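You operate a simulated robot arm through the tools that you are given. There is no shell and no other tool. Be economical: measure what you need, move in short steps, check, and stop when the job is done.

Carry out the task below with a simulated robot arm. There is one attempt and no reset: what you move stays moved.

TASK
Switch the charger off and shut both batteries in the tin.
Fine: off before the purple battery leaves its bay; the lid ends shut; leave the dial alone.
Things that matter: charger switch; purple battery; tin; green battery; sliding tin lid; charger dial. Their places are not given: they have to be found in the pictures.

It is judged by the outcome, as a careful person would: the job done as asked, and still so three seconds after it is handed in. It fails if anything else is knocked over, pushed out of place, dropped, spilled or broken.

THE ROBOT
A 6-joint arm with a two-finger parallel gripper, fixed in place. Base frame: the origin is at the foot of the arm, x ahead of it, y to its left, z up; the work surface is at about z = 4. Lengths are in mm, angles in degrees, forces in N, time in s.
With the tool pointing down near the work surface it reaches from about 140 to 580 mm from the base axis. Its first joint turns from -66.0 to 66.0 degrees. Payload 2.1 kg.
Tool frame: the origin (TCP) lies between the finger pads and is the grasp point; the fingertips stand 30 mm ahead of it; z points along the fingers, y is the line along which they close. The gripper opens to 94 mm. The fingers are 28 mm wide and 10 mm thick; the gripper's body (50 by 96 mm) begins 55 mm behind the TCP.
Orientation is that of the tool frame in the base frame, as a unit quaternion [w, x, y, z]. With the fingers straight down and closing along the base's y, the tool's x points along the base's -x, its y along +y and its z along -z.

THE INTERFACE
- The arm moves only by the tool jog_arm. Its argument "series" is a list of rows, each a list of 7 numbers: the shift along the tool's x, y, z in mm, then the turn, a rotation vector about the tool's x, y, z in degrees, then the opening in per cent of the stroke, from 0 (shut) to 100 (fully open). In form: [[tx, ty, tz, wx, wy, wz, claw], ...]. A call has 1 to 20 rows; each row shifts and turns the commanded pose from where the row before left it, along the tool's axes as they then stand. A row lasts 0.2 s, in which the tool goes at most 50 mm and 8.6 degrees; a call with a longer step from one row to the next is refused whole, and so is a gripper value outside its range. A pose out of reach is approached as far as the arm can. The call stops where the force on the tool passes 60 N (or 10 N more than at its start, if that is more) or the arm is blocked; 0.2 s more then pass. The fingers move at their own pace (about 72 mm/s each) and stop on an object; they squeeze with about 32 N. The grip force told is the motor's: it shows also when the fingers shut on nothing. Time passes only in rows, and 0.2 s behind the last, so rows that do not move let the fingers close. It gives the time, the measured TCP pose, the force on the tool (base axes), the opening and the grip force at its end, in the units of the frame above (readings bear some noise).
- Cameras (640 x 400 px; columns grow to the right, rows downward): "scene" is fixed at [45.5, -361.5, 496.3]; the picture's right is [0.86, -0.52, 0.00], its down [-0.24, -0.40, -0.88] and it looks along [0.46, 0.76, -0.47] (base axes); focal length 350 px, centre (320, 200). "wrist" rides on the gripper at [-37, 0, -58] in the tool frame; the picture's right is [0.00, -1.00, 0.00], its down [0.97, 0.00, -0.24] and it looks along [0.24, 0.00, 0.97] (tool axes); focal length 218 px, centre (320, 200).
- camera(camera): a new picture of that camera. No time passes.
- pixel_to_xyz(camera, pixels): for up to 12 pixels [column, row] of the newest picture of that camera ("zoom" is the newest enlarged one), the place [x, y, z] in the base frame of the surface seen there, good to about 2 mm. No time passes.
- inspect(camera, box): a new picture of the part [left, top, right, bottom] of that camera's present view, enlarged. No time passes.
- hand_in(): hands the job in; it is judged then, once.

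Work in short steps. Measure before you move; look again where a grasp or a placing could have gone wrong, and mend it. You have 80 turns and 38 pictures in all, those below and enlarged ones among them. Open the gripper and draw the arm clear of the work before you hand the job in, unless the task says otherwise; then end with one line.

The tools are called after ">>>" as a command line: name --pt "numbers of a row" for each row, then --argument value for the rest, lists and objects as JSON in quotes. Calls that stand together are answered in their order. jog_arm: Moves the arm, as the interface text tells. Its arguments: {"type":"object","properties":{"series":{"type":"array","items":{"type":"array","items":{"type":"number"}}}},"required":["series"]} The other tools are called the same way: camera (camera) takes a picture; pixel_to_xyz (camera, pixels) gives the place of the surface under pixels of a picture; inspect (camera, box) takes an enlarged picture of a part of a camera's view; hand_in () hands the job in.

At the start:

```text
time: 0.0
eef_pos: [263.4, 245.6, 284.8]
ee_rot: [0.001, 0.0, 1.0, -0.001]
wrist_force: [0.1, -0.1, 0.4]
grip_width: 93.8
grip_force: 0.1
```

scene: 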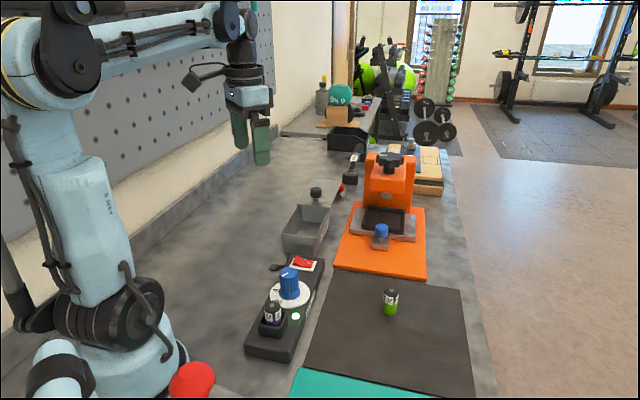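
wrist: 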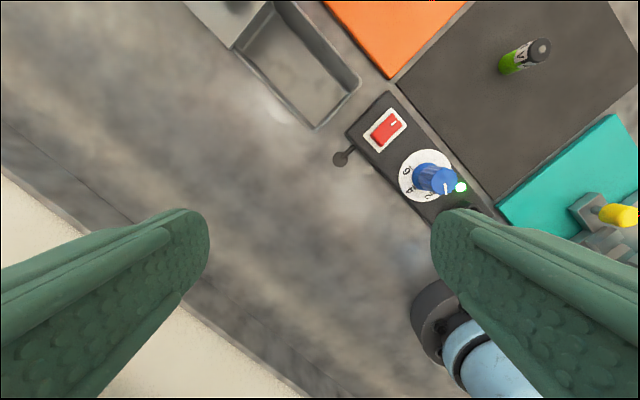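

The charger (scene ~285,310), tin (~305,230) and green battery (390,300) are visible; I enlarge them to see details.

>>> inspect --camera "scene" --box '[230, 240, 350, 370]'

>>> inspect --camera "scene" --box '[260, 170, 440, 330]'

>>> pixel_to_xyz --camera "wrist" --pixels '[[385, 130], [395, 122], [376, 137], [435, 178], [340, 158], [540, 48], [510, 65], [315, 128], [360, 85], [233, 45], [300, 60], [235, 20]]'

>>> pixel_to_xyz --camera "scene" --pixels '[[390, 291], [390, 312], [272, 305], [272, 320], [316, 190], [316, 206], [283, 248], [318, 255], [330, 215], [295, 205], [305, 263], [295, 316]]'

```text
3.08 times, centred on (290, 305) of scene
```

zoom: 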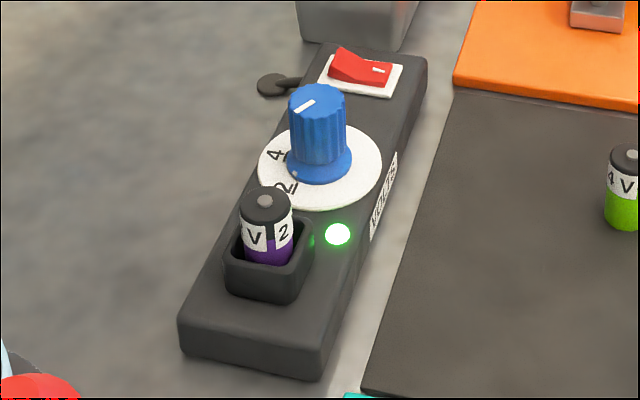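

```text
2.50 times, centred on (350, 250) of scene
```

zoom: 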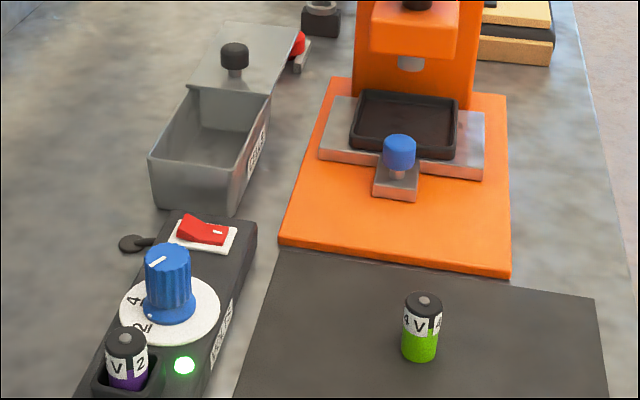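

```text
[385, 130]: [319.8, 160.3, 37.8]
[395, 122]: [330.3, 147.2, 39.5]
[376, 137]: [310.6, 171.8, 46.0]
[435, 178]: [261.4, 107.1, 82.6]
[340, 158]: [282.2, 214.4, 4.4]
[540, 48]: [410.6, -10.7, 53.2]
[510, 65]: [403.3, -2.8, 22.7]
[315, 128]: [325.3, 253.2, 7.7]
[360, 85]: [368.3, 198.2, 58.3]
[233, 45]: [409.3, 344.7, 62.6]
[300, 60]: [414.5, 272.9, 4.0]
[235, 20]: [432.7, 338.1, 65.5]
```

```text
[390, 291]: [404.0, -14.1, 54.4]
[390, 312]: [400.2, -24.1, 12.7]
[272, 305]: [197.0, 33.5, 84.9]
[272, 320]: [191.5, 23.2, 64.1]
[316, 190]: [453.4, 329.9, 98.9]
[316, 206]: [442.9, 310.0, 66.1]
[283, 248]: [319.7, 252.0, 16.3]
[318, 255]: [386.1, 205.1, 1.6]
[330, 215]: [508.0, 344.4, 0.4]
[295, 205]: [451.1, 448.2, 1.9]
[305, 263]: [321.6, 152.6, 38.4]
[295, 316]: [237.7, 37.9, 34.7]
```

I measure the tin and lid in the zoom picture.

>>> pixel_to_xyz --camera "zoom" --pixels '[[149, 158], [228, 178], [270, 96], [189, 88], [224, 22], [305, 28], [234, 47], [234, 70], [260, 80], [205, 130], [230, 212], [155, 205]]'

>>> inspect --camera "scene" --box '[270, 170, 350, 270]'

>>> inspect --camera "wrist" --box '[180, 0, 480, 220]'

```text
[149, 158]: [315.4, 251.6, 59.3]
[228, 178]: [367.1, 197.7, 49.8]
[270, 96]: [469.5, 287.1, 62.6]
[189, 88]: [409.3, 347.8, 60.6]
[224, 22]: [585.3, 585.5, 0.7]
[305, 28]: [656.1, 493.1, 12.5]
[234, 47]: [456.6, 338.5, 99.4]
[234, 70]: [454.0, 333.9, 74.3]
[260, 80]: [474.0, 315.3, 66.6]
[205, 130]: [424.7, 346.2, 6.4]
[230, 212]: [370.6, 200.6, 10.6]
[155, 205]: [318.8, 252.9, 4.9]
```

```text
4.00 times, centred on (310, 220) of scene
```

zoom: 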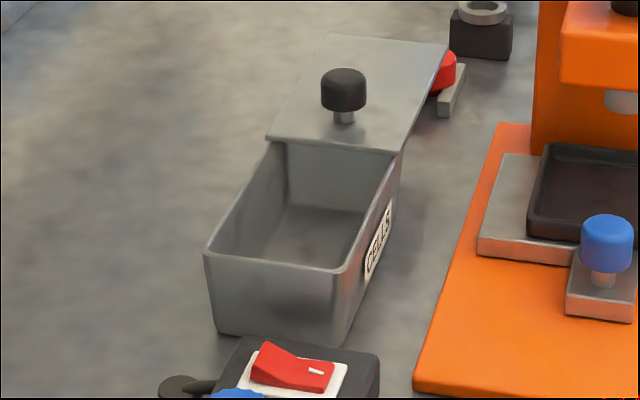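

```text
1.82 times, centred on (330, 110) of wrist
```

zoom: 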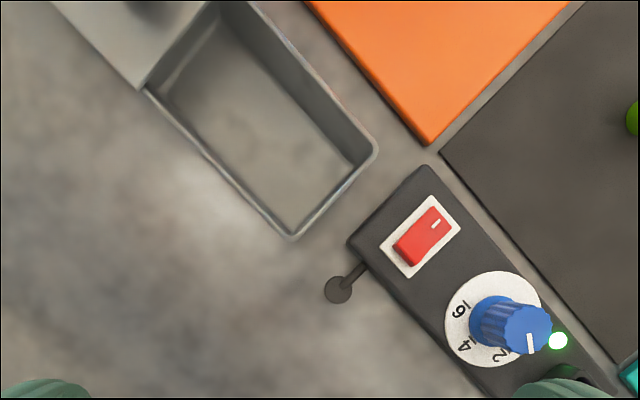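

Rocker's raised (no-mark) end is about (311,172,46); tin runs along ~45°. I go above the switch, turn the tool 45° and shut the fingers, then look.

>>> jog_arm --pt "-21 -34 20 0 0 0 60" --pt "-21 -34 20 0 0 0 30" --pt "0 0 30 0 0 -7.5 0" --pt "0 0 30 0 0 -7.5 0" --pt "0 0 0 0 0 -7.5 0" --pt "0 0 0 0 0 -7.5 0" --pt "0 0 0 0 0 -7.5 0" --pt "0 0 0 0 0 -7.5 0" --pt "0 0 0 0 0 0 0" --pt "0 0 0 0 0 0 0"

>>> camera --camera "wrist"

>>> inspect --camera "scene" --box '[230, 200, 350, 370]'

```text
time: 2.2
eef_pos: [305.8, 178.9, 185.9]
ee_rot: [0.001, -0.382, 0.924, 0.0]
wrist_force: [0.0, 0.0, -0.1]
grip_width: 0.1
grip_force: 31.9
```

```text
31 pictures are left
```

wrist: 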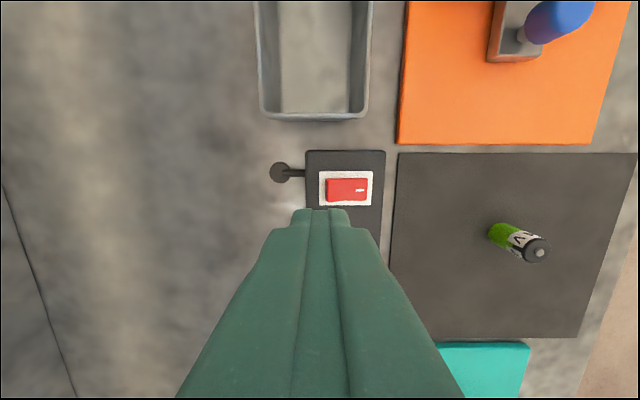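

```text
2.35 times, centred on (290, 285) of scene
```

zoom: 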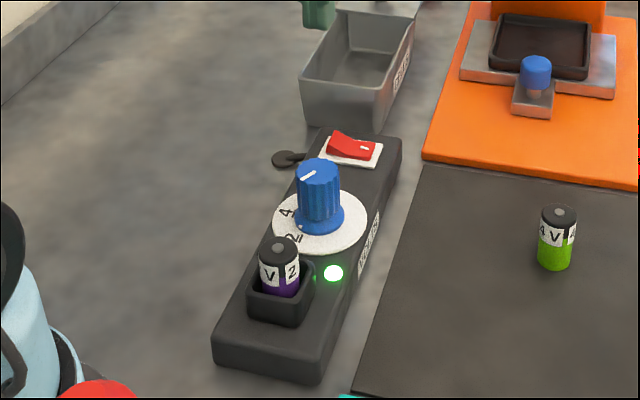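

The rocker spans wrist pixels 326–368 × 178–202. I measure it, plus the battery and dial in the zoom.

>>> pixel_to_xyz --camera "wrist" --pixels '[[328, 181], [328, 198], [328, 190], [347, 190], [366, 190], [306, 152], [384, 152], [260, 110], [366, 110], [538, 248], [280, 172], [298, 172]]'

>>> pixel_to_xyz --camera "zoom" --pixels '[[278, 246], [278, 262], [278, 280], [249, 290], [281, 305], [313, 270], [318, 168], [297, 180], [340, 180], [556, 214], [556, 225], [333, 272]]'

```text
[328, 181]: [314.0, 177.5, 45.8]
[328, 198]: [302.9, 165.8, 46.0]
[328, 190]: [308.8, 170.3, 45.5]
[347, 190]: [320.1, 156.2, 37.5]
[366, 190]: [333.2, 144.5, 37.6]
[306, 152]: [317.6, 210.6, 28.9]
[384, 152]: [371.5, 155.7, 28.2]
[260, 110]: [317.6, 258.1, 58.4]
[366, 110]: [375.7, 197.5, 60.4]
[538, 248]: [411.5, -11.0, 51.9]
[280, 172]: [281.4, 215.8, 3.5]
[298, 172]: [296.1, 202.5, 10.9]
```

```text
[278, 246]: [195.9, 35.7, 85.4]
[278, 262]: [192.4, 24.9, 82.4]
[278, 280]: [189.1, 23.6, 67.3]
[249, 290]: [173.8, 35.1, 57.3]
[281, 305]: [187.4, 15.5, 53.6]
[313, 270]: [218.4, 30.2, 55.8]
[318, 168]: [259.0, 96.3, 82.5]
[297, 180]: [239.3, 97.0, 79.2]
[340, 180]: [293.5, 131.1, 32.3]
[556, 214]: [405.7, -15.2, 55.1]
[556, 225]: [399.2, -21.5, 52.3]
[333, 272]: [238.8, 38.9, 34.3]
```

Raised end is at about (308.5,171.5,46). I align to just outside it and descend to just above, then press gently in small steps.

>>> jog_arm --pt "3.2 -4.1 30 0 0 0 0" --pt "0 0 40 0 0 0 0" --pt "0 0 32 0 0 0 0" --pt "0 0 3 0 0 0 0" --pt "0 0 2 0 0 0 0" --pt "0 0 2 0 0 0 0" --pt "0 0 2 0 0 0 0" --pt "0 0 1 0 0 0 0" --pt "0 0 1 0 0 0 0"

>>> inspect --camera "scene" --box '[230, 200, 350, 370]'

```text
time: 4.2
eef_pos: [306.2, 171.6, 72.0]
ee_rot: [0.001, -0.383, 0.924, 0.0]
wrist_force: [-0.4, -0.2, 0.0]
grip_width: 0.0
grip_force: 31.9
```

```text
2.35 times, centred on (290, 285) of scene
```

zoom: 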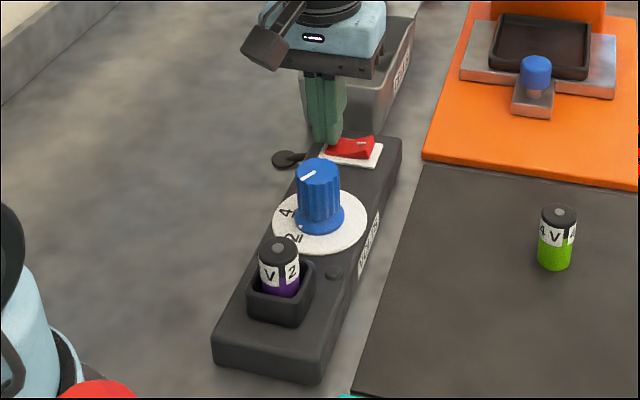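

Rocker has tipped and the LED is off. I rise and travel over the purple battery with the fingers half open, then look.

>>> jog_arm --pt "0 0 -40 0 0 0 0" --pt "0 0 -45 0 0 0 0" --pt "0 0 -25 0 0 0 20" --pt "45 -5 0 0 0 0 50" --pt "45 -5 0 0 0 0 50" --pt "45 -5 0 0 0 0 50" --pt "39 -5 0 0 0 0 50" --pt "0 0 0 0 0 0 50"

>>> camera --camera "wrist"

>>> inspect --camera "scene" --box '[230, 200, 350, 370]'

```text
time: 6.0
eef_pos: [197.3, 34.1, 182.8]
ee_rot: [0.001, -0.383, 0.924, 0.0]
wrist_force: [0.8, 0.4, -0.2]
grip_width: 47.1
grip_force: 0.0
```

```text
28 pictures are left
```

wrist: 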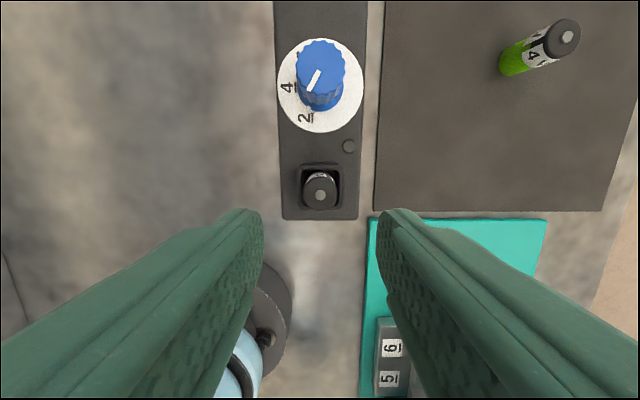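

```text
2.35 times, centred on (290, 285) of scene
```

zoom: 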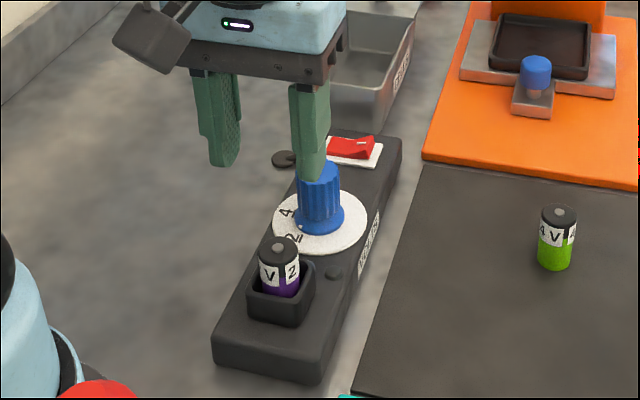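

>>> pixel_to_xyz --camera "wrist" --pixels '[[320, 193], [303, 190], [337, 190], [320, 175], [320, 209], [320, 167], [300, 205], [322, 66], [569, 37], [562, 36]]'

```text
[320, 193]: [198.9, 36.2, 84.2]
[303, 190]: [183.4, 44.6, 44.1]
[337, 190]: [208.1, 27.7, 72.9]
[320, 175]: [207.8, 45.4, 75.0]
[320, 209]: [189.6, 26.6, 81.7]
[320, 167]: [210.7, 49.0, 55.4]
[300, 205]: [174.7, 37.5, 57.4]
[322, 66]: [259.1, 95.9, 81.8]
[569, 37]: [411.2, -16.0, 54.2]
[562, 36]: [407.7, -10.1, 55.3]
```

Battery axis is at (199,36), holder rim z≈57. I descend to put the fingertips at z≈62 and close.

>>> jog_arm --pt "-2.7 0 40 0 0 0 50" --pt "0 0 40 0 0 0 50" --pt "0 0 11 0 0 0 50" --pt "0 0 0 0 0 0 15" --pt "0 0 0 0 0 0 5" --pt "0 0 0 0 0 0 5"

>>> inspect --camera "scene" --box '[230, 200, 350, 370]'

```text
time: 7.4
eef_pos: [200.2, 38.3, 90.5]
ee_rot: [0.001, -0.382, 0.924, 0.001]
wrist_force: [-0.2, -0.1, -0.3]
grip_width: 24.4
grip_force: 31.7
```

```text
2.35 times, centred on (290, 285) of scene
```

zoom: 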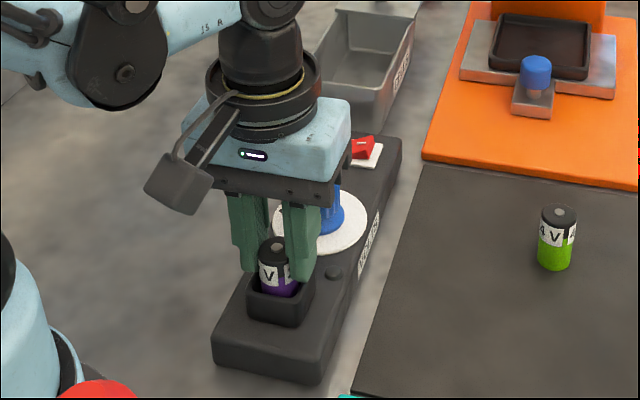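

Firm grip (24.4 mm). I lift straight up and look.

>>> jog_arm --pt "0 0 -10 0 0 0 5" --pt "0 0 -20 0 0 0 5" --pt "0 0 -30 0 0 0 5" --pt "0 0 -30 0 0 0 5" --pt "0 0 0 0 0 0 5"

>>> inspect --camera "scene" --box '[230, 200, 350, 370]'

```text
time: 8.6
eef_pos: [198.3, 37.9, 181.4]
ee_rot: [0.0, -0.383, 0.924, 0.0]
wrist_force: [-0.8, -0.7, -1.7]
grip_width: 24.4
grip_force: 32.2
```

```text
2.35 times, centred on (290, 285) of scene
```

zoom: 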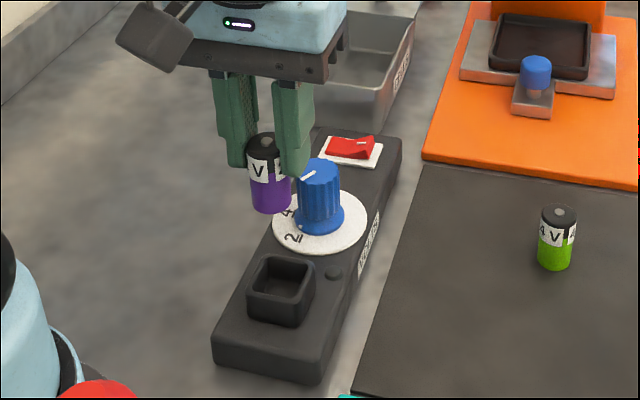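

The battery is out, all else still. I carry it above the tin.

>>> jog_arm --pt "-20 2 0 0 0 0 5" --pt "-40 3.5 0 0 0 0 5" --pt "-45 4 0 0 0 0 5" --pt "-45 4 0 0 0 0 5" --pt "-45 4 0 0 0 0 5" --pt "-45 4 0 0 0 0 5" --pt "-40 3.5 0 0 0 0 5" --pt "-34 3.3 0 0 0 0 5" --pt "0 0 0 0 0 0 5" --pt "0 0 0 0 0 0 5"

>>> camera --camera "wrist"

>>> inspect --camera "scene" --box '[230, 130, 390, 290]'

```text
time: 10.8
eef_pos: [401.5, 279.2, 181.6]
ee_rot: [0.001, -0.383, 0.924, 0.001]
wrist_force: [1.4, 0.0, -0.9]
grip_width: 24.5
grip_force: 31.4
```

```text
24 pictures are left
```

wrist: 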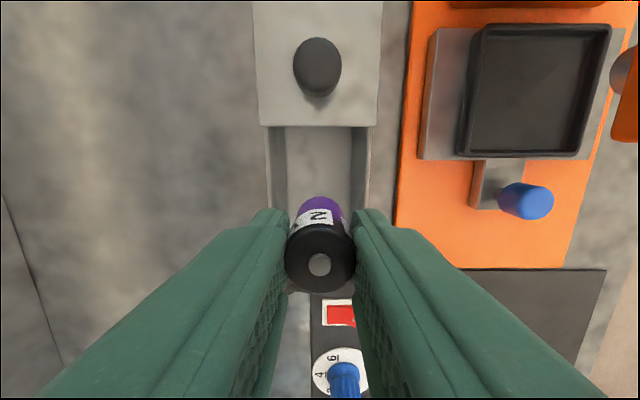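

```text
2.50 times, centred on (310, 210) of scene
```

zoom: 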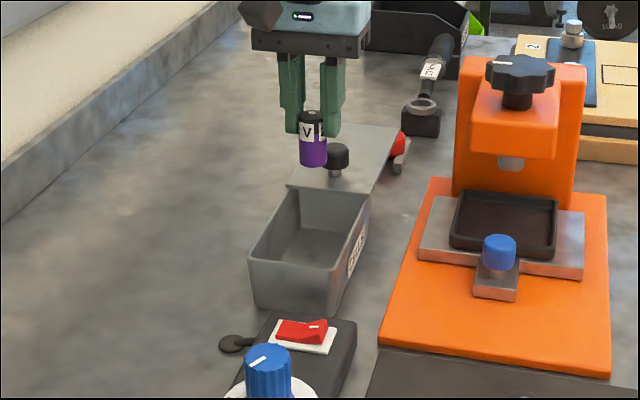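

>>> pixel_to_xyz --camera "wrist" --pixels '[[258, 124], [379, 124], [270, 150], [367, 150], [318, 150], [318, 55], [318, 8], [255, 5], [380, 5], [302, 292]]'

>>> pixel_to_xyz --camera "zoom" --pixels '[[249, 254], [332, 268], [300, 190], [290, 220], [305, 240], [335, 148], [397, 130], [365, 197], [400, 150]]'

```text
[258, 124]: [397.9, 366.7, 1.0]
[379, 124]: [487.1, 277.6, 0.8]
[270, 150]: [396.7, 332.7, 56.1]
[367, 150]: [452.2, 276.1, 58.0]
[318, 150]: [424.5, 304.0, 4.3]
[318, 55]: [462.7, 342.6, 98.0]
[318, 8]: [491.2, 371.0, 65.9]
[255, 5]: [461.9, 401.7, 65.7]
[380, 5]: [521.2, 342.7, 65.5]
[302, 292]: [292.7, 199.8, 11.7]
```

```text
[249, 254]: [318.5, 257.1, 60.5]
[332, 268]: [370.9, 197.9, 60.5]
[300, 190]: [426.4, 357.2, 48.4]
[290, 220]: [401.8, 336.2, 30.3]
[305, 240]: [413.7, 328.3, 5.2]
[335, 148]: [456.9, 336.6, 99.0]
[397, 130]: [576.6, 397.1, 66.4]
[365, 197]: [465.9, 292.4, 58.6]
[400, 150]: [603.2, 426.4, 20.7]
```

Tin floor is z≈4–5, centreline matches. I lower the battery to just above the floor.

>>> jog_arm --pt "0 1.5 30 0 0 0 5" --pt "0 0 40 0 0 0 5" --pt "0 0 35 0 0 0 5" --pt "0 0 10 0 0 0 5" --pt "0 0 2 0 0 0 5" --pt "0 0 1 0 0 0 5" --pt "0 0 0 0 0 0 5"

>>> inspect --camera "scene" --box '[230, 130, 390, 290]'

```text
time: 12.4
eef_pos: [399.7, 281.7, 63.9]
ee_rot: [0.001, -0.383, 0.924, 0.0]
wrist_force: [-0.3, 0.4, -1.2]
grip_width: 24.4
grip_force: 32.5
```

```text
2.50 times, centred on (310, 210) of scene
```

zoom: 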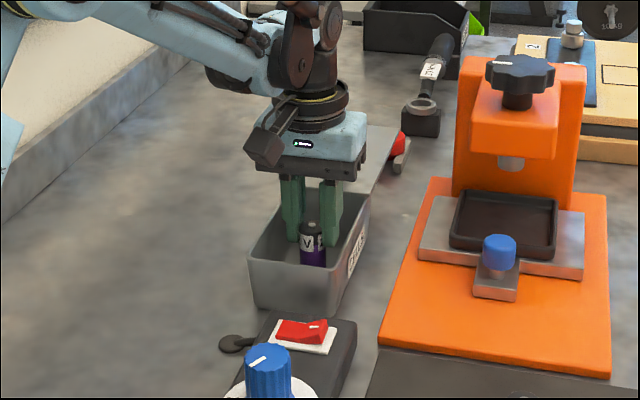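

Not yet touching (force unchanged). I lower 1 mm at a time.

>>> jog_arm --pt "0 0 1 0 0 0 5" --pt "0 0 1 0 0 0 5" --pt "0 0 1 0 0 0 5"

>>> pixel_to_xyz --camera "zoom" --pixels '[[312, 224], [312, 240], [312, 264]]'

```text
time: 13.2
eef_pos: [399.3, 279.8, 60.6]
ee_rot: [0.002, -0.383, 0.924, -0.001]
wrist_force: [0.8, -0.8, 21.5]
grip_width: 24.6
grip_force: 31.9
```

```text
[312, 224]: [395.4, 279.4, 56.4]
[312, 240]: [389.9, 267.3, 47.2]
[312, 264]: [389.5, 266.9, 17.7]
```

Contact with the floor (21 N). I ease up slightly, open a little, and rise.

>>> jog_arm --pt "0 0 -0.7 0 0 0 5" --pt "0 0 0 0 0 0 30" --pt "0 0 0 0 0 0 36" --pt "0 0 0 0 0 0 36" --pt "0 0 -15 0 0 0 36" --pt "0 0 -30 0 0 0 36" --pt "0 0 -40 0 0 0 36" --pt "0 0 -40 0 0 0 36" --pt "0 0 0 0 0 0 50"

>>> camera --camera "wrist"

>>> inspect --camera "scene" --box '[260, 170, 440, 330]'

```text
time: 15.2
eef_pos: [397.4, 280.0, 186.5]
ee_rot: [0.001, -0.383, 0.924, 0.0]
wrist_force: [-0.4, 0.3, 0.2]
grip_width: 47.3
grip_force: 0.0
```

```text
21 pictures are left
```

wrist: 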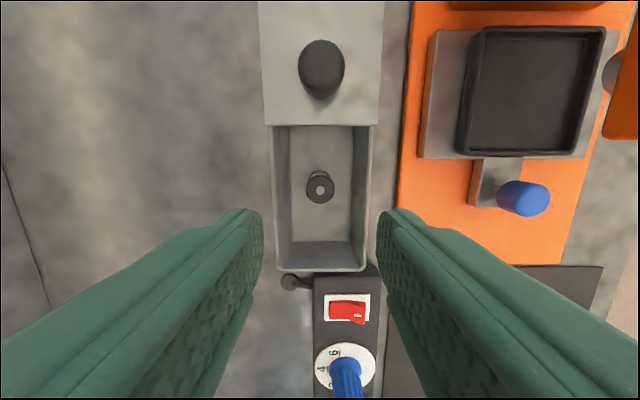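

```text
2.50 times, centred on (350, 250) of scene
```

zoom: 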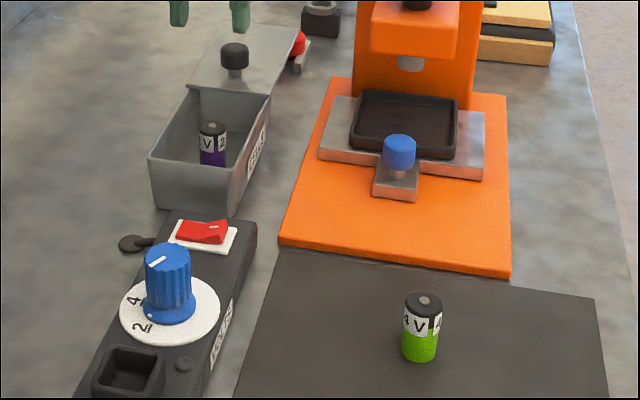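

Purple battery stands in the tin. Now I go to the green one by way of the charger side, clear of the orange press.

>>> jog_arm --pt "30 0 0 0 0 0 50" --pt "45 0 0 0 0 0 50" --pt "45 0 0 0 0 0 50" --pt "45 0 0 0 0 0 50" --pt "35 -10 0 0 0 0 50" --pt "0 -40 0 0 0 0 50" --pt "0 -45 0 0 0 0 50" --pt "0 -45 0 0 0 0 50" --pt "0 -44 0 0 0 0 50" --pt "0 -30 0 0 0 0 50" --pt "0 0 0 0 0 0 50"

>>> camera --camera "wrist"

```text
time: 17.6
eef_pos: [411.0, -13.1, 185.6]
ee_rot: [0.002, -0.382, 0.924, 0.0]
wrist_force: [0.4, 0.9, -0.4]
grip_width: 46.9
grip_force: 0.1
```

```text
19 pictures are left
```

wrist: 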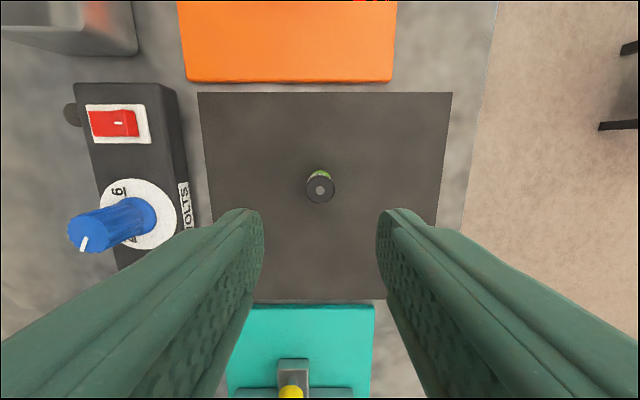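

>>> pixel_to_xyz --camera "wrist" --pixels '[[320, 189], [308, 189], [333, 189], [320, 200], [320, 177], [280, 180]]'

```text
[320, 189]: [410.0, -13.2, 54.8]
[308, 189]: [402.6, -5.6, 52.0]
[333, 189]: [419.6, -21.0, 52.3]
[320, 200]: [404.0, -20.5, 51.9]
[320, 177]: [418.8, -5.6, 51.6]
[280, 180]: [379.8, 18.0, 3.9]
```

Green battery axis (410.5,-13), aligned. I descend to tip z≈30 and grip.

>>> jog_arm --pt "0 0 45 0 0 0 50" --pt "0 0 45 0 0 0 50" --pt "0 0 25 0 0 0 50" --pt "0 0 10 0 0 0 50" --pt "0 0 0 0 0 0 15" --pt "0 0 0 0 0 0 5" --pt "0 0 0 0 0 0 5"

>>> jog_arm --pt "0 0 -10 0 0 0 5" --pt "0 0 -30 0 0 0 5" --pt "0 0 -45 0 0 0 5" --pt "0 0 -40 0 0 0 5" --pt "0 0 0 0 0 0 5"

>>> camera --camera "scene"

```text
time: 19.2
eef_pos: [409.7, -12.2, 61.3]
ee_rot: [0.001, -0.383, 0.924, 0.0]
wrist_force: [-0.4, 1.2, -0.4]
grip_width: 24.4
grip_force: 31.8
```

```text
time: 20.4
eef_pos: [409.2, -10.9, 185.1]
ee_rot: [0.001, -0.383, 0.924, 0.0]
wrist_force: [-1.3, 1.6, -0.6]
grip_width: 24.3
grip_force: 32.1
```

```text
18 pictures are left
```

scene: 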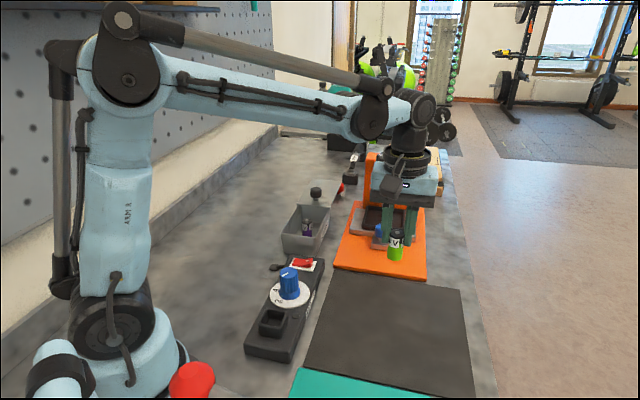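

Green battery held. I carry it back by the same route to (370,251), nearer end of the tin.

>>> jog_arm --pt "0 25 0 0 0 0 5" --pt "0 45 0 0 0 0 5" --pt "0 45 0 0 0 0 5" --pt "0 45 0 0 0 0 5" --pt "0 40 0 0 0 0 5" --pt "-20 12.5 0 0 0 0 5" --pt "-45 0 0 0 0 0 5" --pt "-45 0 0 0 0 0 5" --pt "-30 0 0 0 0 0 5" --pt "-17.5 0 0 0 0 0 5" --pt "0 0 0 0 0 0 5" --pt "0 0 0 0 0 0 5"

>>> camera --camera "wrist"

```text
time: 23.0
eef_pos: [369.6, 250.3, 185.9]
ee_rot: [0.0, -0.383, 0.924, 0.0]
wrist_force: [-0.3, 0.3, -1.0]
grip_width: 24.5
grip_force: 31.7
```

```text
17 pictures are left
```

wrist: 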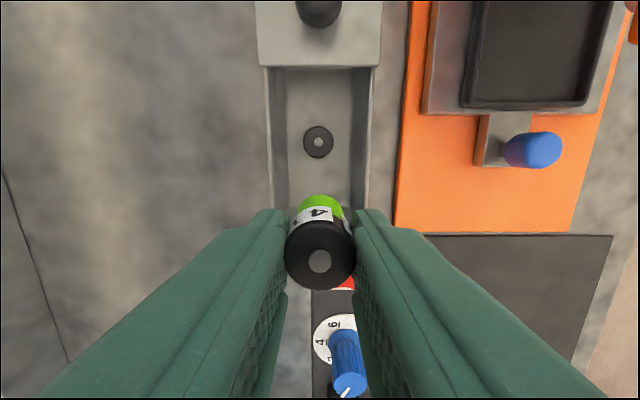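

>>> pixel_to_xyz --camera "wrist" --pixels '[[318, 141], [270, 150], [370, 150], [318, 128]]'

>>> jog_arm --pt "0 0 30 0 0 0 5" --pt "0 0 40 0 0 0 5" --pt "0 0 38 0 0 0 5" --pt "0 0 11 0 0 0 5" --pt "0 0 2 0 0 0 5" --pt "0 0 1 0 0 0 5" --pt "0 0 0 0 0 0 5"

```text
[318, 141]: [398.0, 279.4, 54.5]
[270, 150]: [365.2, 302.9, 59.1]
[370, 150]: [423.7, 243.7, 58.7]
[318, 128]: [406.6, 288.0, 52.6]
```

```text
time: 24.6
eef_pos: [371.8, 249.5, 64.4]
ee_rot: [0.001, -0.383, 0.924, 0.0]
wrist_force: [-0.3, -0.4, -0.8]
grip_width: 24.4
grip_force: 32.3
```

Near the floor; I lower slowly to contact.

>>> jog_arm --pt "0 0 1 0 0 0 5" --pt "0 0 1 0 0 0 5" --pt "0 0 0.5 0 0 0 5"

```text
time: 25.4
eef_pos: [370.2, 249.9, 62.1]
ee_rot: [0.001, -0.383, 0.924, 0.0]
wrist_force: [-2.2, 1.0, 16.8]
grip_width: 24.5
grip_force: 31.7
```

Contact. I release and rise.

>>> jog_arm --pt "0 0 -0.5 0 0 0 5" --pt "0 0 0 0 0 0 30" --pt "0 0 0 0 0 0 36" --pt "0 0 0 0 0 0 36" --pt "0 0 -15 0 0 0 36" --pt "0 0 -30 0 0 0 36" --pt "0 0 -40 0 0 0 36" --pt "0 0 -40 0 0 0 36" --pt "0 0 0 0 0 0 50"

>>> camera --camera "wrist"

>>> inspect --camera "scene" --box '[260, 170, 360, 270]'

>>> pixel_to_xyz --camera "zoom" --pixels '[[357, 110], [357, 90]]'

```text
time: 27.4
eef_pos: [371.7, 250.1, 187.2]
ee_rot: [0.001, -0.382, 0.924, 0.0]
wrist_force: [-0.4, 0.2, -0.3]
grip_width: 47.0
grip_force: 0.0
```

```text
16 pictures are left
```

wrist: 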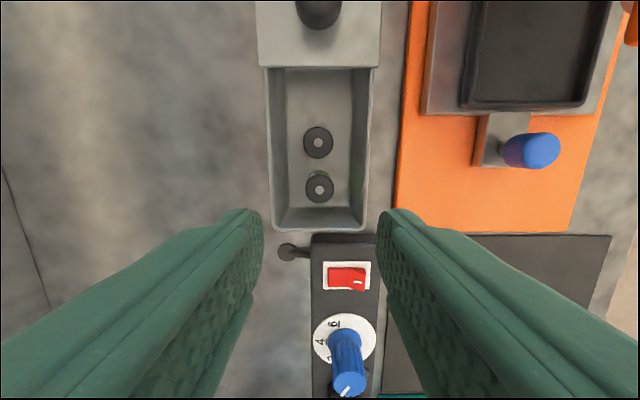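

```text
4.00 times, centred on (310, 220) of scene
```

zoom: 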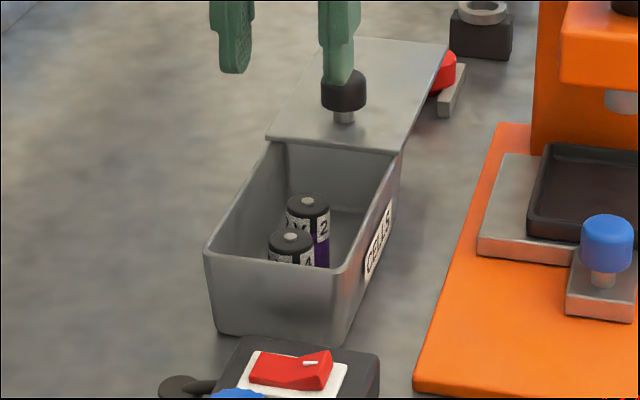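

```text
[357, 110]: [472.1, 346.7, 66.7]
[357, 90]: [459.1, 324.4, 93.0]
```

Both batteries stand below the rim (tops ≈54.5 vs rim 60). Before going for the lid knob I check the press tower and neighbouring object positions.

>>> camera --camera "scene"

>>> pixel_to_xyz --camera "scene" --pixels '[[390, 160], [378, 160], [366, 185], [368, 200], [342, 188], [350, 175], [360, 152], [316, 188], [344, 180], [375, 178]]'

```text
14 pictures are left
```

scene: 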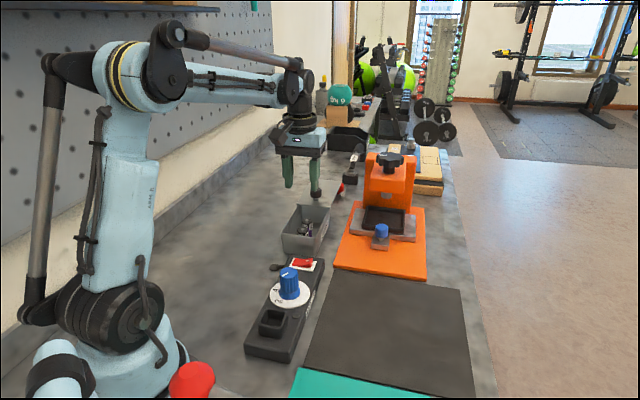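

```text
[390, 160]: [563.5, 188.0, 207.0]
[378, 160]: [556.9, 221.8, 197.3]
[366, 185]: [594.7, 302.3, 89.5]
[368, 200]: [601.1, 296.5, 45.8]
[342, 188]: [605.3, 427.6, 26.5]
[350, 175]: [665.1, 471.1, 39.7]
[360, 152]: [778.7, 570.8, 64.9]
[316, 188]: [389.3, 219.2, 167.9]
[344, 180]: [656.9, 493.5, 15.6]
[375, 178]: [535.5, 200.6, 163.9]
```

The press tower is >90 mm clear of the gripper's place at the knob. I move above the knob (TCP z≈150) with the gripper at 60 %.

>>> jog_arm --pt "-20 0 0 0 0 0 60" --pt "-35 0.5 10 0 0 0 60" --pt "-35 0.5 14 0 0 0 60" --pt "-25 0.5 12 0 0 0 60" --pt "-8 0 0 0 0 0 60" --pt "0 0 0 0 0 0 60"

>>> camera --camera "wrist"

```text
time: 28.8
eef_pos: [455.6, 338.3, 149.3]
ee_rot: [0.0, -0.383, 0.924, 0.0]
wrist_force: [-0.1, 0.1, 0.1]
grip_width: 56.5
grip_force: 0.1
```

```text
13 pictures are left
```

wrist: 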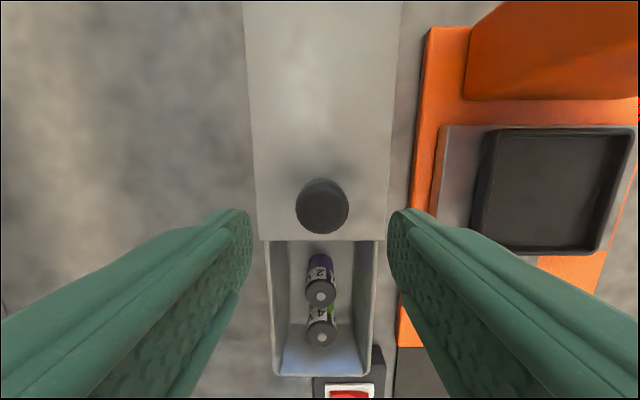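

>>> pixel_to_xyz --camera "wrist" --pixels '[[322, 207], [300, 207], [344, 207], [322, 186], [322, 230], [258, 236], [385, 236], [322, 5], [318, 240], [266, 260], [382, 260]]'

```text
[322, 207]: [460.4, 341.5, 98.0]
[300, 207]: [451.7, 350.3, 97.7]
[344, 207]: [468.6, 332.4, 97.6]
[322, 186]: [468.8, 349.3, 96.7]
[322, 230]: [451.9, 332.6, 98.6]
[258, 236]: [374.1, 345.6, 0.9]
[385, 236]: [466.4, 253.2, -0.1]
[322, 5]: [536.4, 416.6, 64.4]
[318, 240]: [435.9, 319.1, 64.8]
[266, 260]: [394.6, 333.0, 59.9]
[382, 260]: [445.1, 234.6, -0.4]
```

Knob centre is (460.4,341.2), top z 98, lid top z 65. I descend to tip z≈74 and close on it.

>>> jog_arm --pt "-5.4 -1.3 10 0 0 0 60" --pt "0 0 25 0 0 0 60" --pt "0 0 10 0 0 0 60" --pt "0 0 0 0 0 0 30" --pt "0 0 0 0 0 0 10" --pt "0 0 0 0 0 0 10" --pt "0 0 0 0 0 0 10"

>>> inspect --camera "scene" --box '[240, 130, 400, 290]'

```text
time: 30.4
eef_pos: [461.1, 341.3, 105.6]
ee_rot: [0.001, -0.383, 0.924, 0.001]
wrist_force: [-7.8, 2.6, -6.4]
grip_width: 28.6
grip_force: 44.6
```

```text
2.50 times, centred on (320, 210) of scene
```

zoom: 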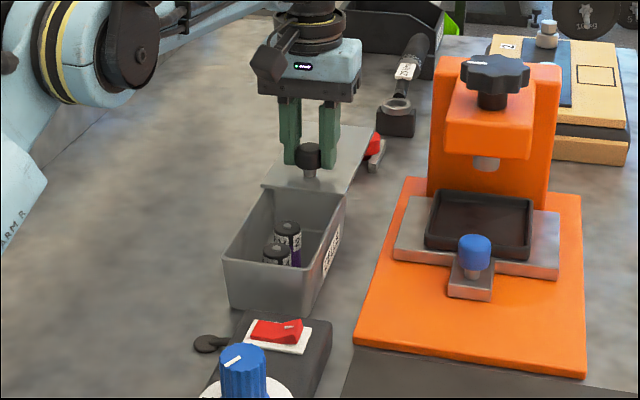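

Knob gripped. I slide the lid back in small steps along the tin.

>>> jog_arm --pt "4 0 0 0 0 0 10" --pt "8 0 0 0 0 0 10" --pt "8 0.1 0 0 0 0 10" --pt "8 0 0 0 0 0 10" --pt "8 0.1 0 0 0 0 10" --pt "8 0 0 0 0 0 10" --pt "0 0 0 0 0 0 10"

>>> inspect --camera "scene" --box '[240, 130, 400, 290]'

```text
time: 32.0
eef_pos: [430.0, 309.5, 105.1]
ee_rot: [0.0, -0.383, 0.924, 0.0]
wrist_force: [-9.3, 8.7, -31.4]
grip_width: 28.1
grip_force: 45.2
```

```text
2.50 times, centred on (320, 210) of scene
```

zoom: 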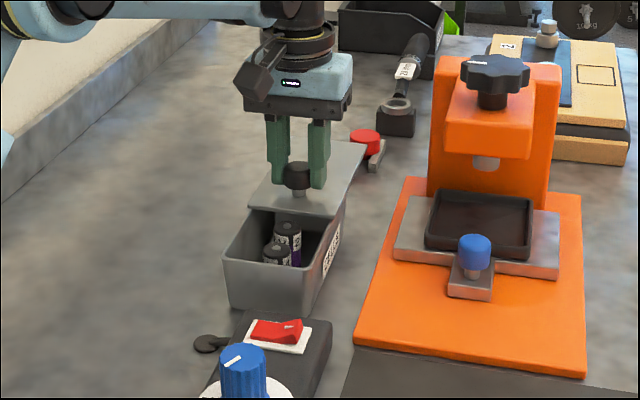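

Lid slides; readings show an upward pull of 31 N and slight lateral load, so I lower 1 mm and shift 0.6 mm sideways, then continue.

>>> jog_arm --pt "0 0.6 1 0 0 0 10" --pt "8 0.1 0 0 0 0 10" --pt "8 0.1 0 0 0 0 10" --pt "8 0.1 0 0 0 0 10" --pt "8 0.1 0 0 0 0 10" --pt "0 0 0 0 0 0 10"

```text
time: 33.4
eef_pos: [407.7, 287.5, 105.3]
ee_rot: [0.002, -0.382, 0.924, -0.001]
wrist_force: [-1.0, -0.9, 2.1]
grip_width: 28.7
grip_force: 44.9
```

Forces are near zero now. Moved ≈75 mm; I continue another 36 mm.

>>> jog_arm --pt "8 0.1 0 0 0 0 10" --pt "8 0.1 0 0 0 0 10" --pt "8 0.1 0 0 0 0 10" --pt "8 0.1 0 0 0 0 10" --pt "4 0 0 0 0 0 10" --pt "0 0 0 0 0 0 10"

>>> inspect --camera "scene" --box '[240, 170, 360, 290]'

```text
time: 34.8
eef_pos: [381.4, 260.8, 105.8]
ee_rot: [0.002, -0.382, 0.924, -0.001]
wrist_force: [11.1, -10.3, 29.7]
grip_width: 28.3
grip_force: 45.1
```

```text
3.33 times, centred on (300, 230) of scene
```

zoom: 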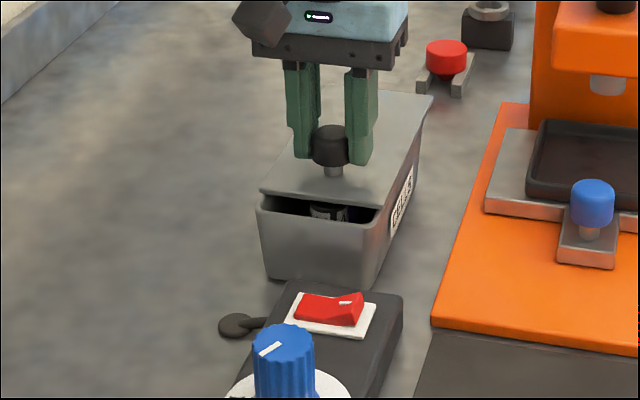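

About 15 mm gap remains; now I raise 1 mm and shift back 0.6 mm to relieve the load, then continue slowly.

>>> jog_arm --pt "0 -0.6 -1 0 0 0 10" --pt "4 0 0 0 0 0 10" --pt "4 0 0 0 0 0 10" --pt "2 0 0 0 0 0 10" --pt "0 0 0 0 0 0 10"

>>> inspect --camera "scene" --box '[240, 170, 360, 290]'

```text
time: 36.0
eef_pos: [374.8, 254.6, 106.9]
ee_rot: [0.0, -0.383, 0.924, 0.0]
wrist_force: [9.0, -7.3, -26.2]
grip_width: 28.3
grip_force: 44.5
```

```text
3.33 times, centred on (300, 230) of scene
```

zoom: 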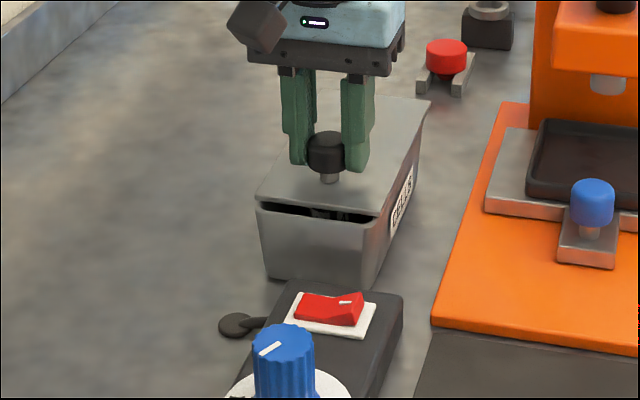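

Small gap (~8 mm) left. I continue in 2 mm steps with a small correction down.

>>> jog_arm --pt "0 -0.4 0.5 0 0 0 10" --pt "2 0 0 0 0 0 10" --pt "2 0 0 0 0 0 10" --pt "2 0 0 0 0 0 10" --pt "0 0 0 0 0 0 10"

>>> inspect --camera "scene" --box '[260, 200, 340, 280]'

```text
time: 37.2
eef_pos: [369.9, 250.5, 105.7]
ee_rot: [0.002, -0.383, 0.924, 0.0]
wrist_force: [5.8, -6.0, -13.9]
grip_width: 28.4
grip_force: 44.9
```

```text
5.00 times, centred on (300, 240) of scene
```

zoom: 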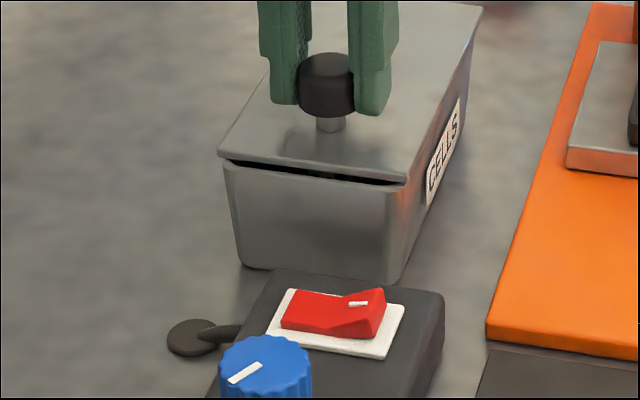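

Nearly flush; I continue in 1.5 mm steps to feel for the end stop.

>>> jog_arm --pt "1.5 0 0.3 0 0 0 10" --pt "1.5 0 0 0 0 0 10" --pt "1 0 0 0 0 0 10" --pt "0 0 0 0 0 0 10"

>>> inspect --camera "scene" --box '[260, 200, 340, 280]'

```text
time: 38.2
eef_pos: [368.4, 247.1, 105.6]
ee_rot: [0.001, -0.383, 0.924, -0.001]
wrist_force: [5.8, -8.3, 5.3]
grip_width: 28.4
grip_force: 44.6
```

```text
5.00 times, centred on (300, 240) of scene
```

zoom: 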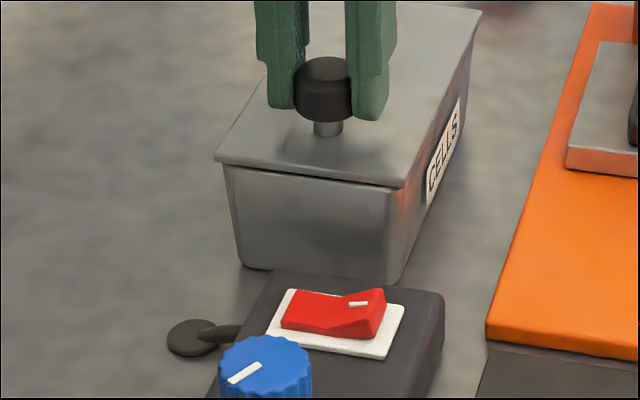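

Looks flush; I nudge a little further to confirm the stop.

>>> jog_arm --pt "1 0 0 0 0 0 10" --pt "1 0 0 0 0 0 10" --pt "0 0 0 0 0 0 10"

```text
time: 39.0
eef_pos: [365.8, 244.8, 105.4]
ee_rot: [0.001, -0.382, 0.924, 0.0]
wrist_force: [5.0, -7.9, -2.3]
grip_width: 28.4
grip_force: 44.9
```

>>> inspect --camera "scene" --box '[260, 190, 340, 270]'

>>> pixel_to_xyz --camera "zoom" --pixels '[[216, 208], [395, 236], [300, 220], [300, 234], [480, 60], [300, 245], [250, 310]]'

```text
5.00 times, centred on (300, 230) of scene
```

zoom: 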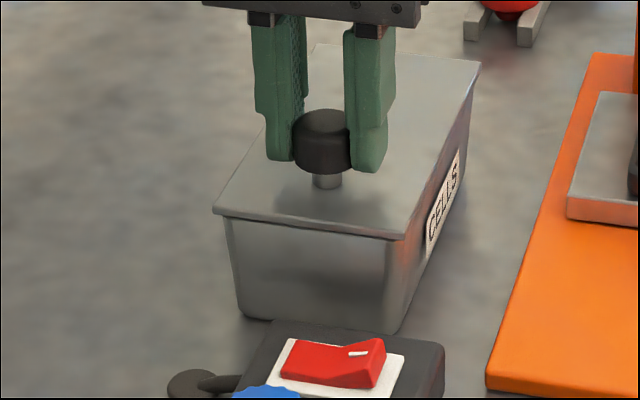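

```text
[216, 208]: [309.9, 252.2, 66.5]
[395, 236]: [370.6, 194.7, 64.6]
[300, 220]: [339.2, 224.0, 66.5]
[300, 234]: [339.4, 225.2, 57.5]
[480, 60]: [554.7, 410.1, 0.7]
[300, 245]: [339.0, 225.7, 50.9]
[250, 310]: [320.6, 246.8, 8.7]
```

The lid's front edge is flush with (just over) the front wall, and the tin hasn't moved. I release and rise to check from above.

>>> jog_arm --pt "0 0 0 0 0 0 45" --pt "0 0 0 0 0 0 60" --pt "0 0 -20 0 0 0 60" --pt "0 0 -40 0 0 0 60" --pt "0 0 -40 0 0 0 60" --pt "25 0 -20 0 0 0 60" --pt "0 0 0 0 0 0 60"

>>> camera --camera "wrist"

>>> inspect --camera "scene" --box '[240, 180, 360, 280]'

```text
time: 40.6
eef_pos: [347.6, 227.9, 227.2]
ee_rot: [0.001, -0.383, 0.924, 0.001]
wrist_force: [-0.3, -1.0, -0.6]
grip_width: 56.3
grip_force: 0.2
```

```text
5 pictures are left
```

wrist: 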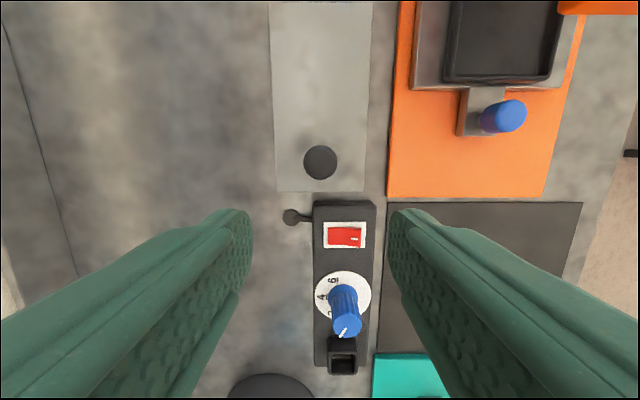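

```text
4.00 times, centred on (300, 230) of scene
```

zoom: 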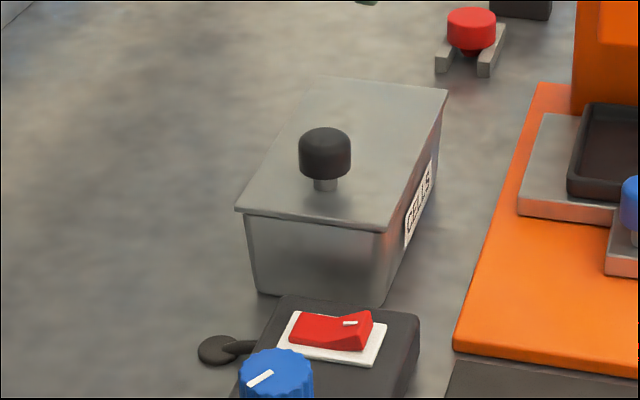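

Measure the lid's ends against the tin to be sure it is fully shut.

>>> pixel_to_xyz --camera "zoom" --pixels '[[445, 92], [330, 79], [237, 208], [381, 231], [439, 115], [310, 216], [310, 240], [440, 125]]'

>>> inspect --camera "scene" --box '[325, 195, 365, 235]'

```text
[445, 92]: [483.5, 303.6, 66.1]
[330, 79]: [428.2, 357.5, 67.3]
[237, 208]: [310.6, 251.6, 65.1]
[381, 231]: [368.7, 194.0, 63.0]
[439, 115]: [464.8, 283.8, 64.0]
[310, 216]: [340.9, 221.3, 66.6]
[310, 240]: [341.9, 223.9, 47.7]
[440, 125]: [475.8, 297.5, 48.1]
```

```text
10.00 times, centred on (345, 215) of scene
```

zoom: 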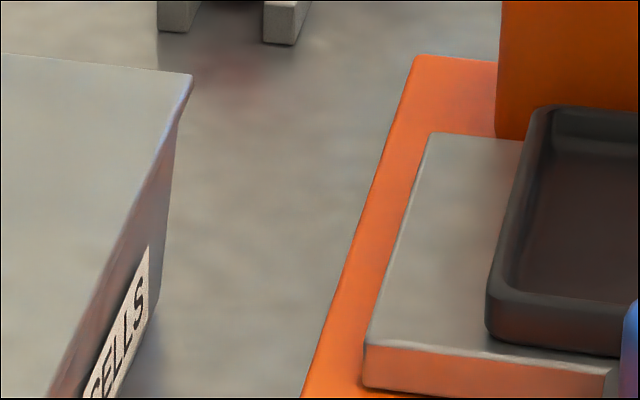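

The lid overhangs both ends of the tin equally. The switch is off, the dial is unchanged and the arm is clear, so I hand in.

>>> hand_in

```text
The job is handed in.
```

I switched the charger off before the purple battery left its bay, put both batteries in the tin, slid the lid shut and left the dial alone; the job is handed in.
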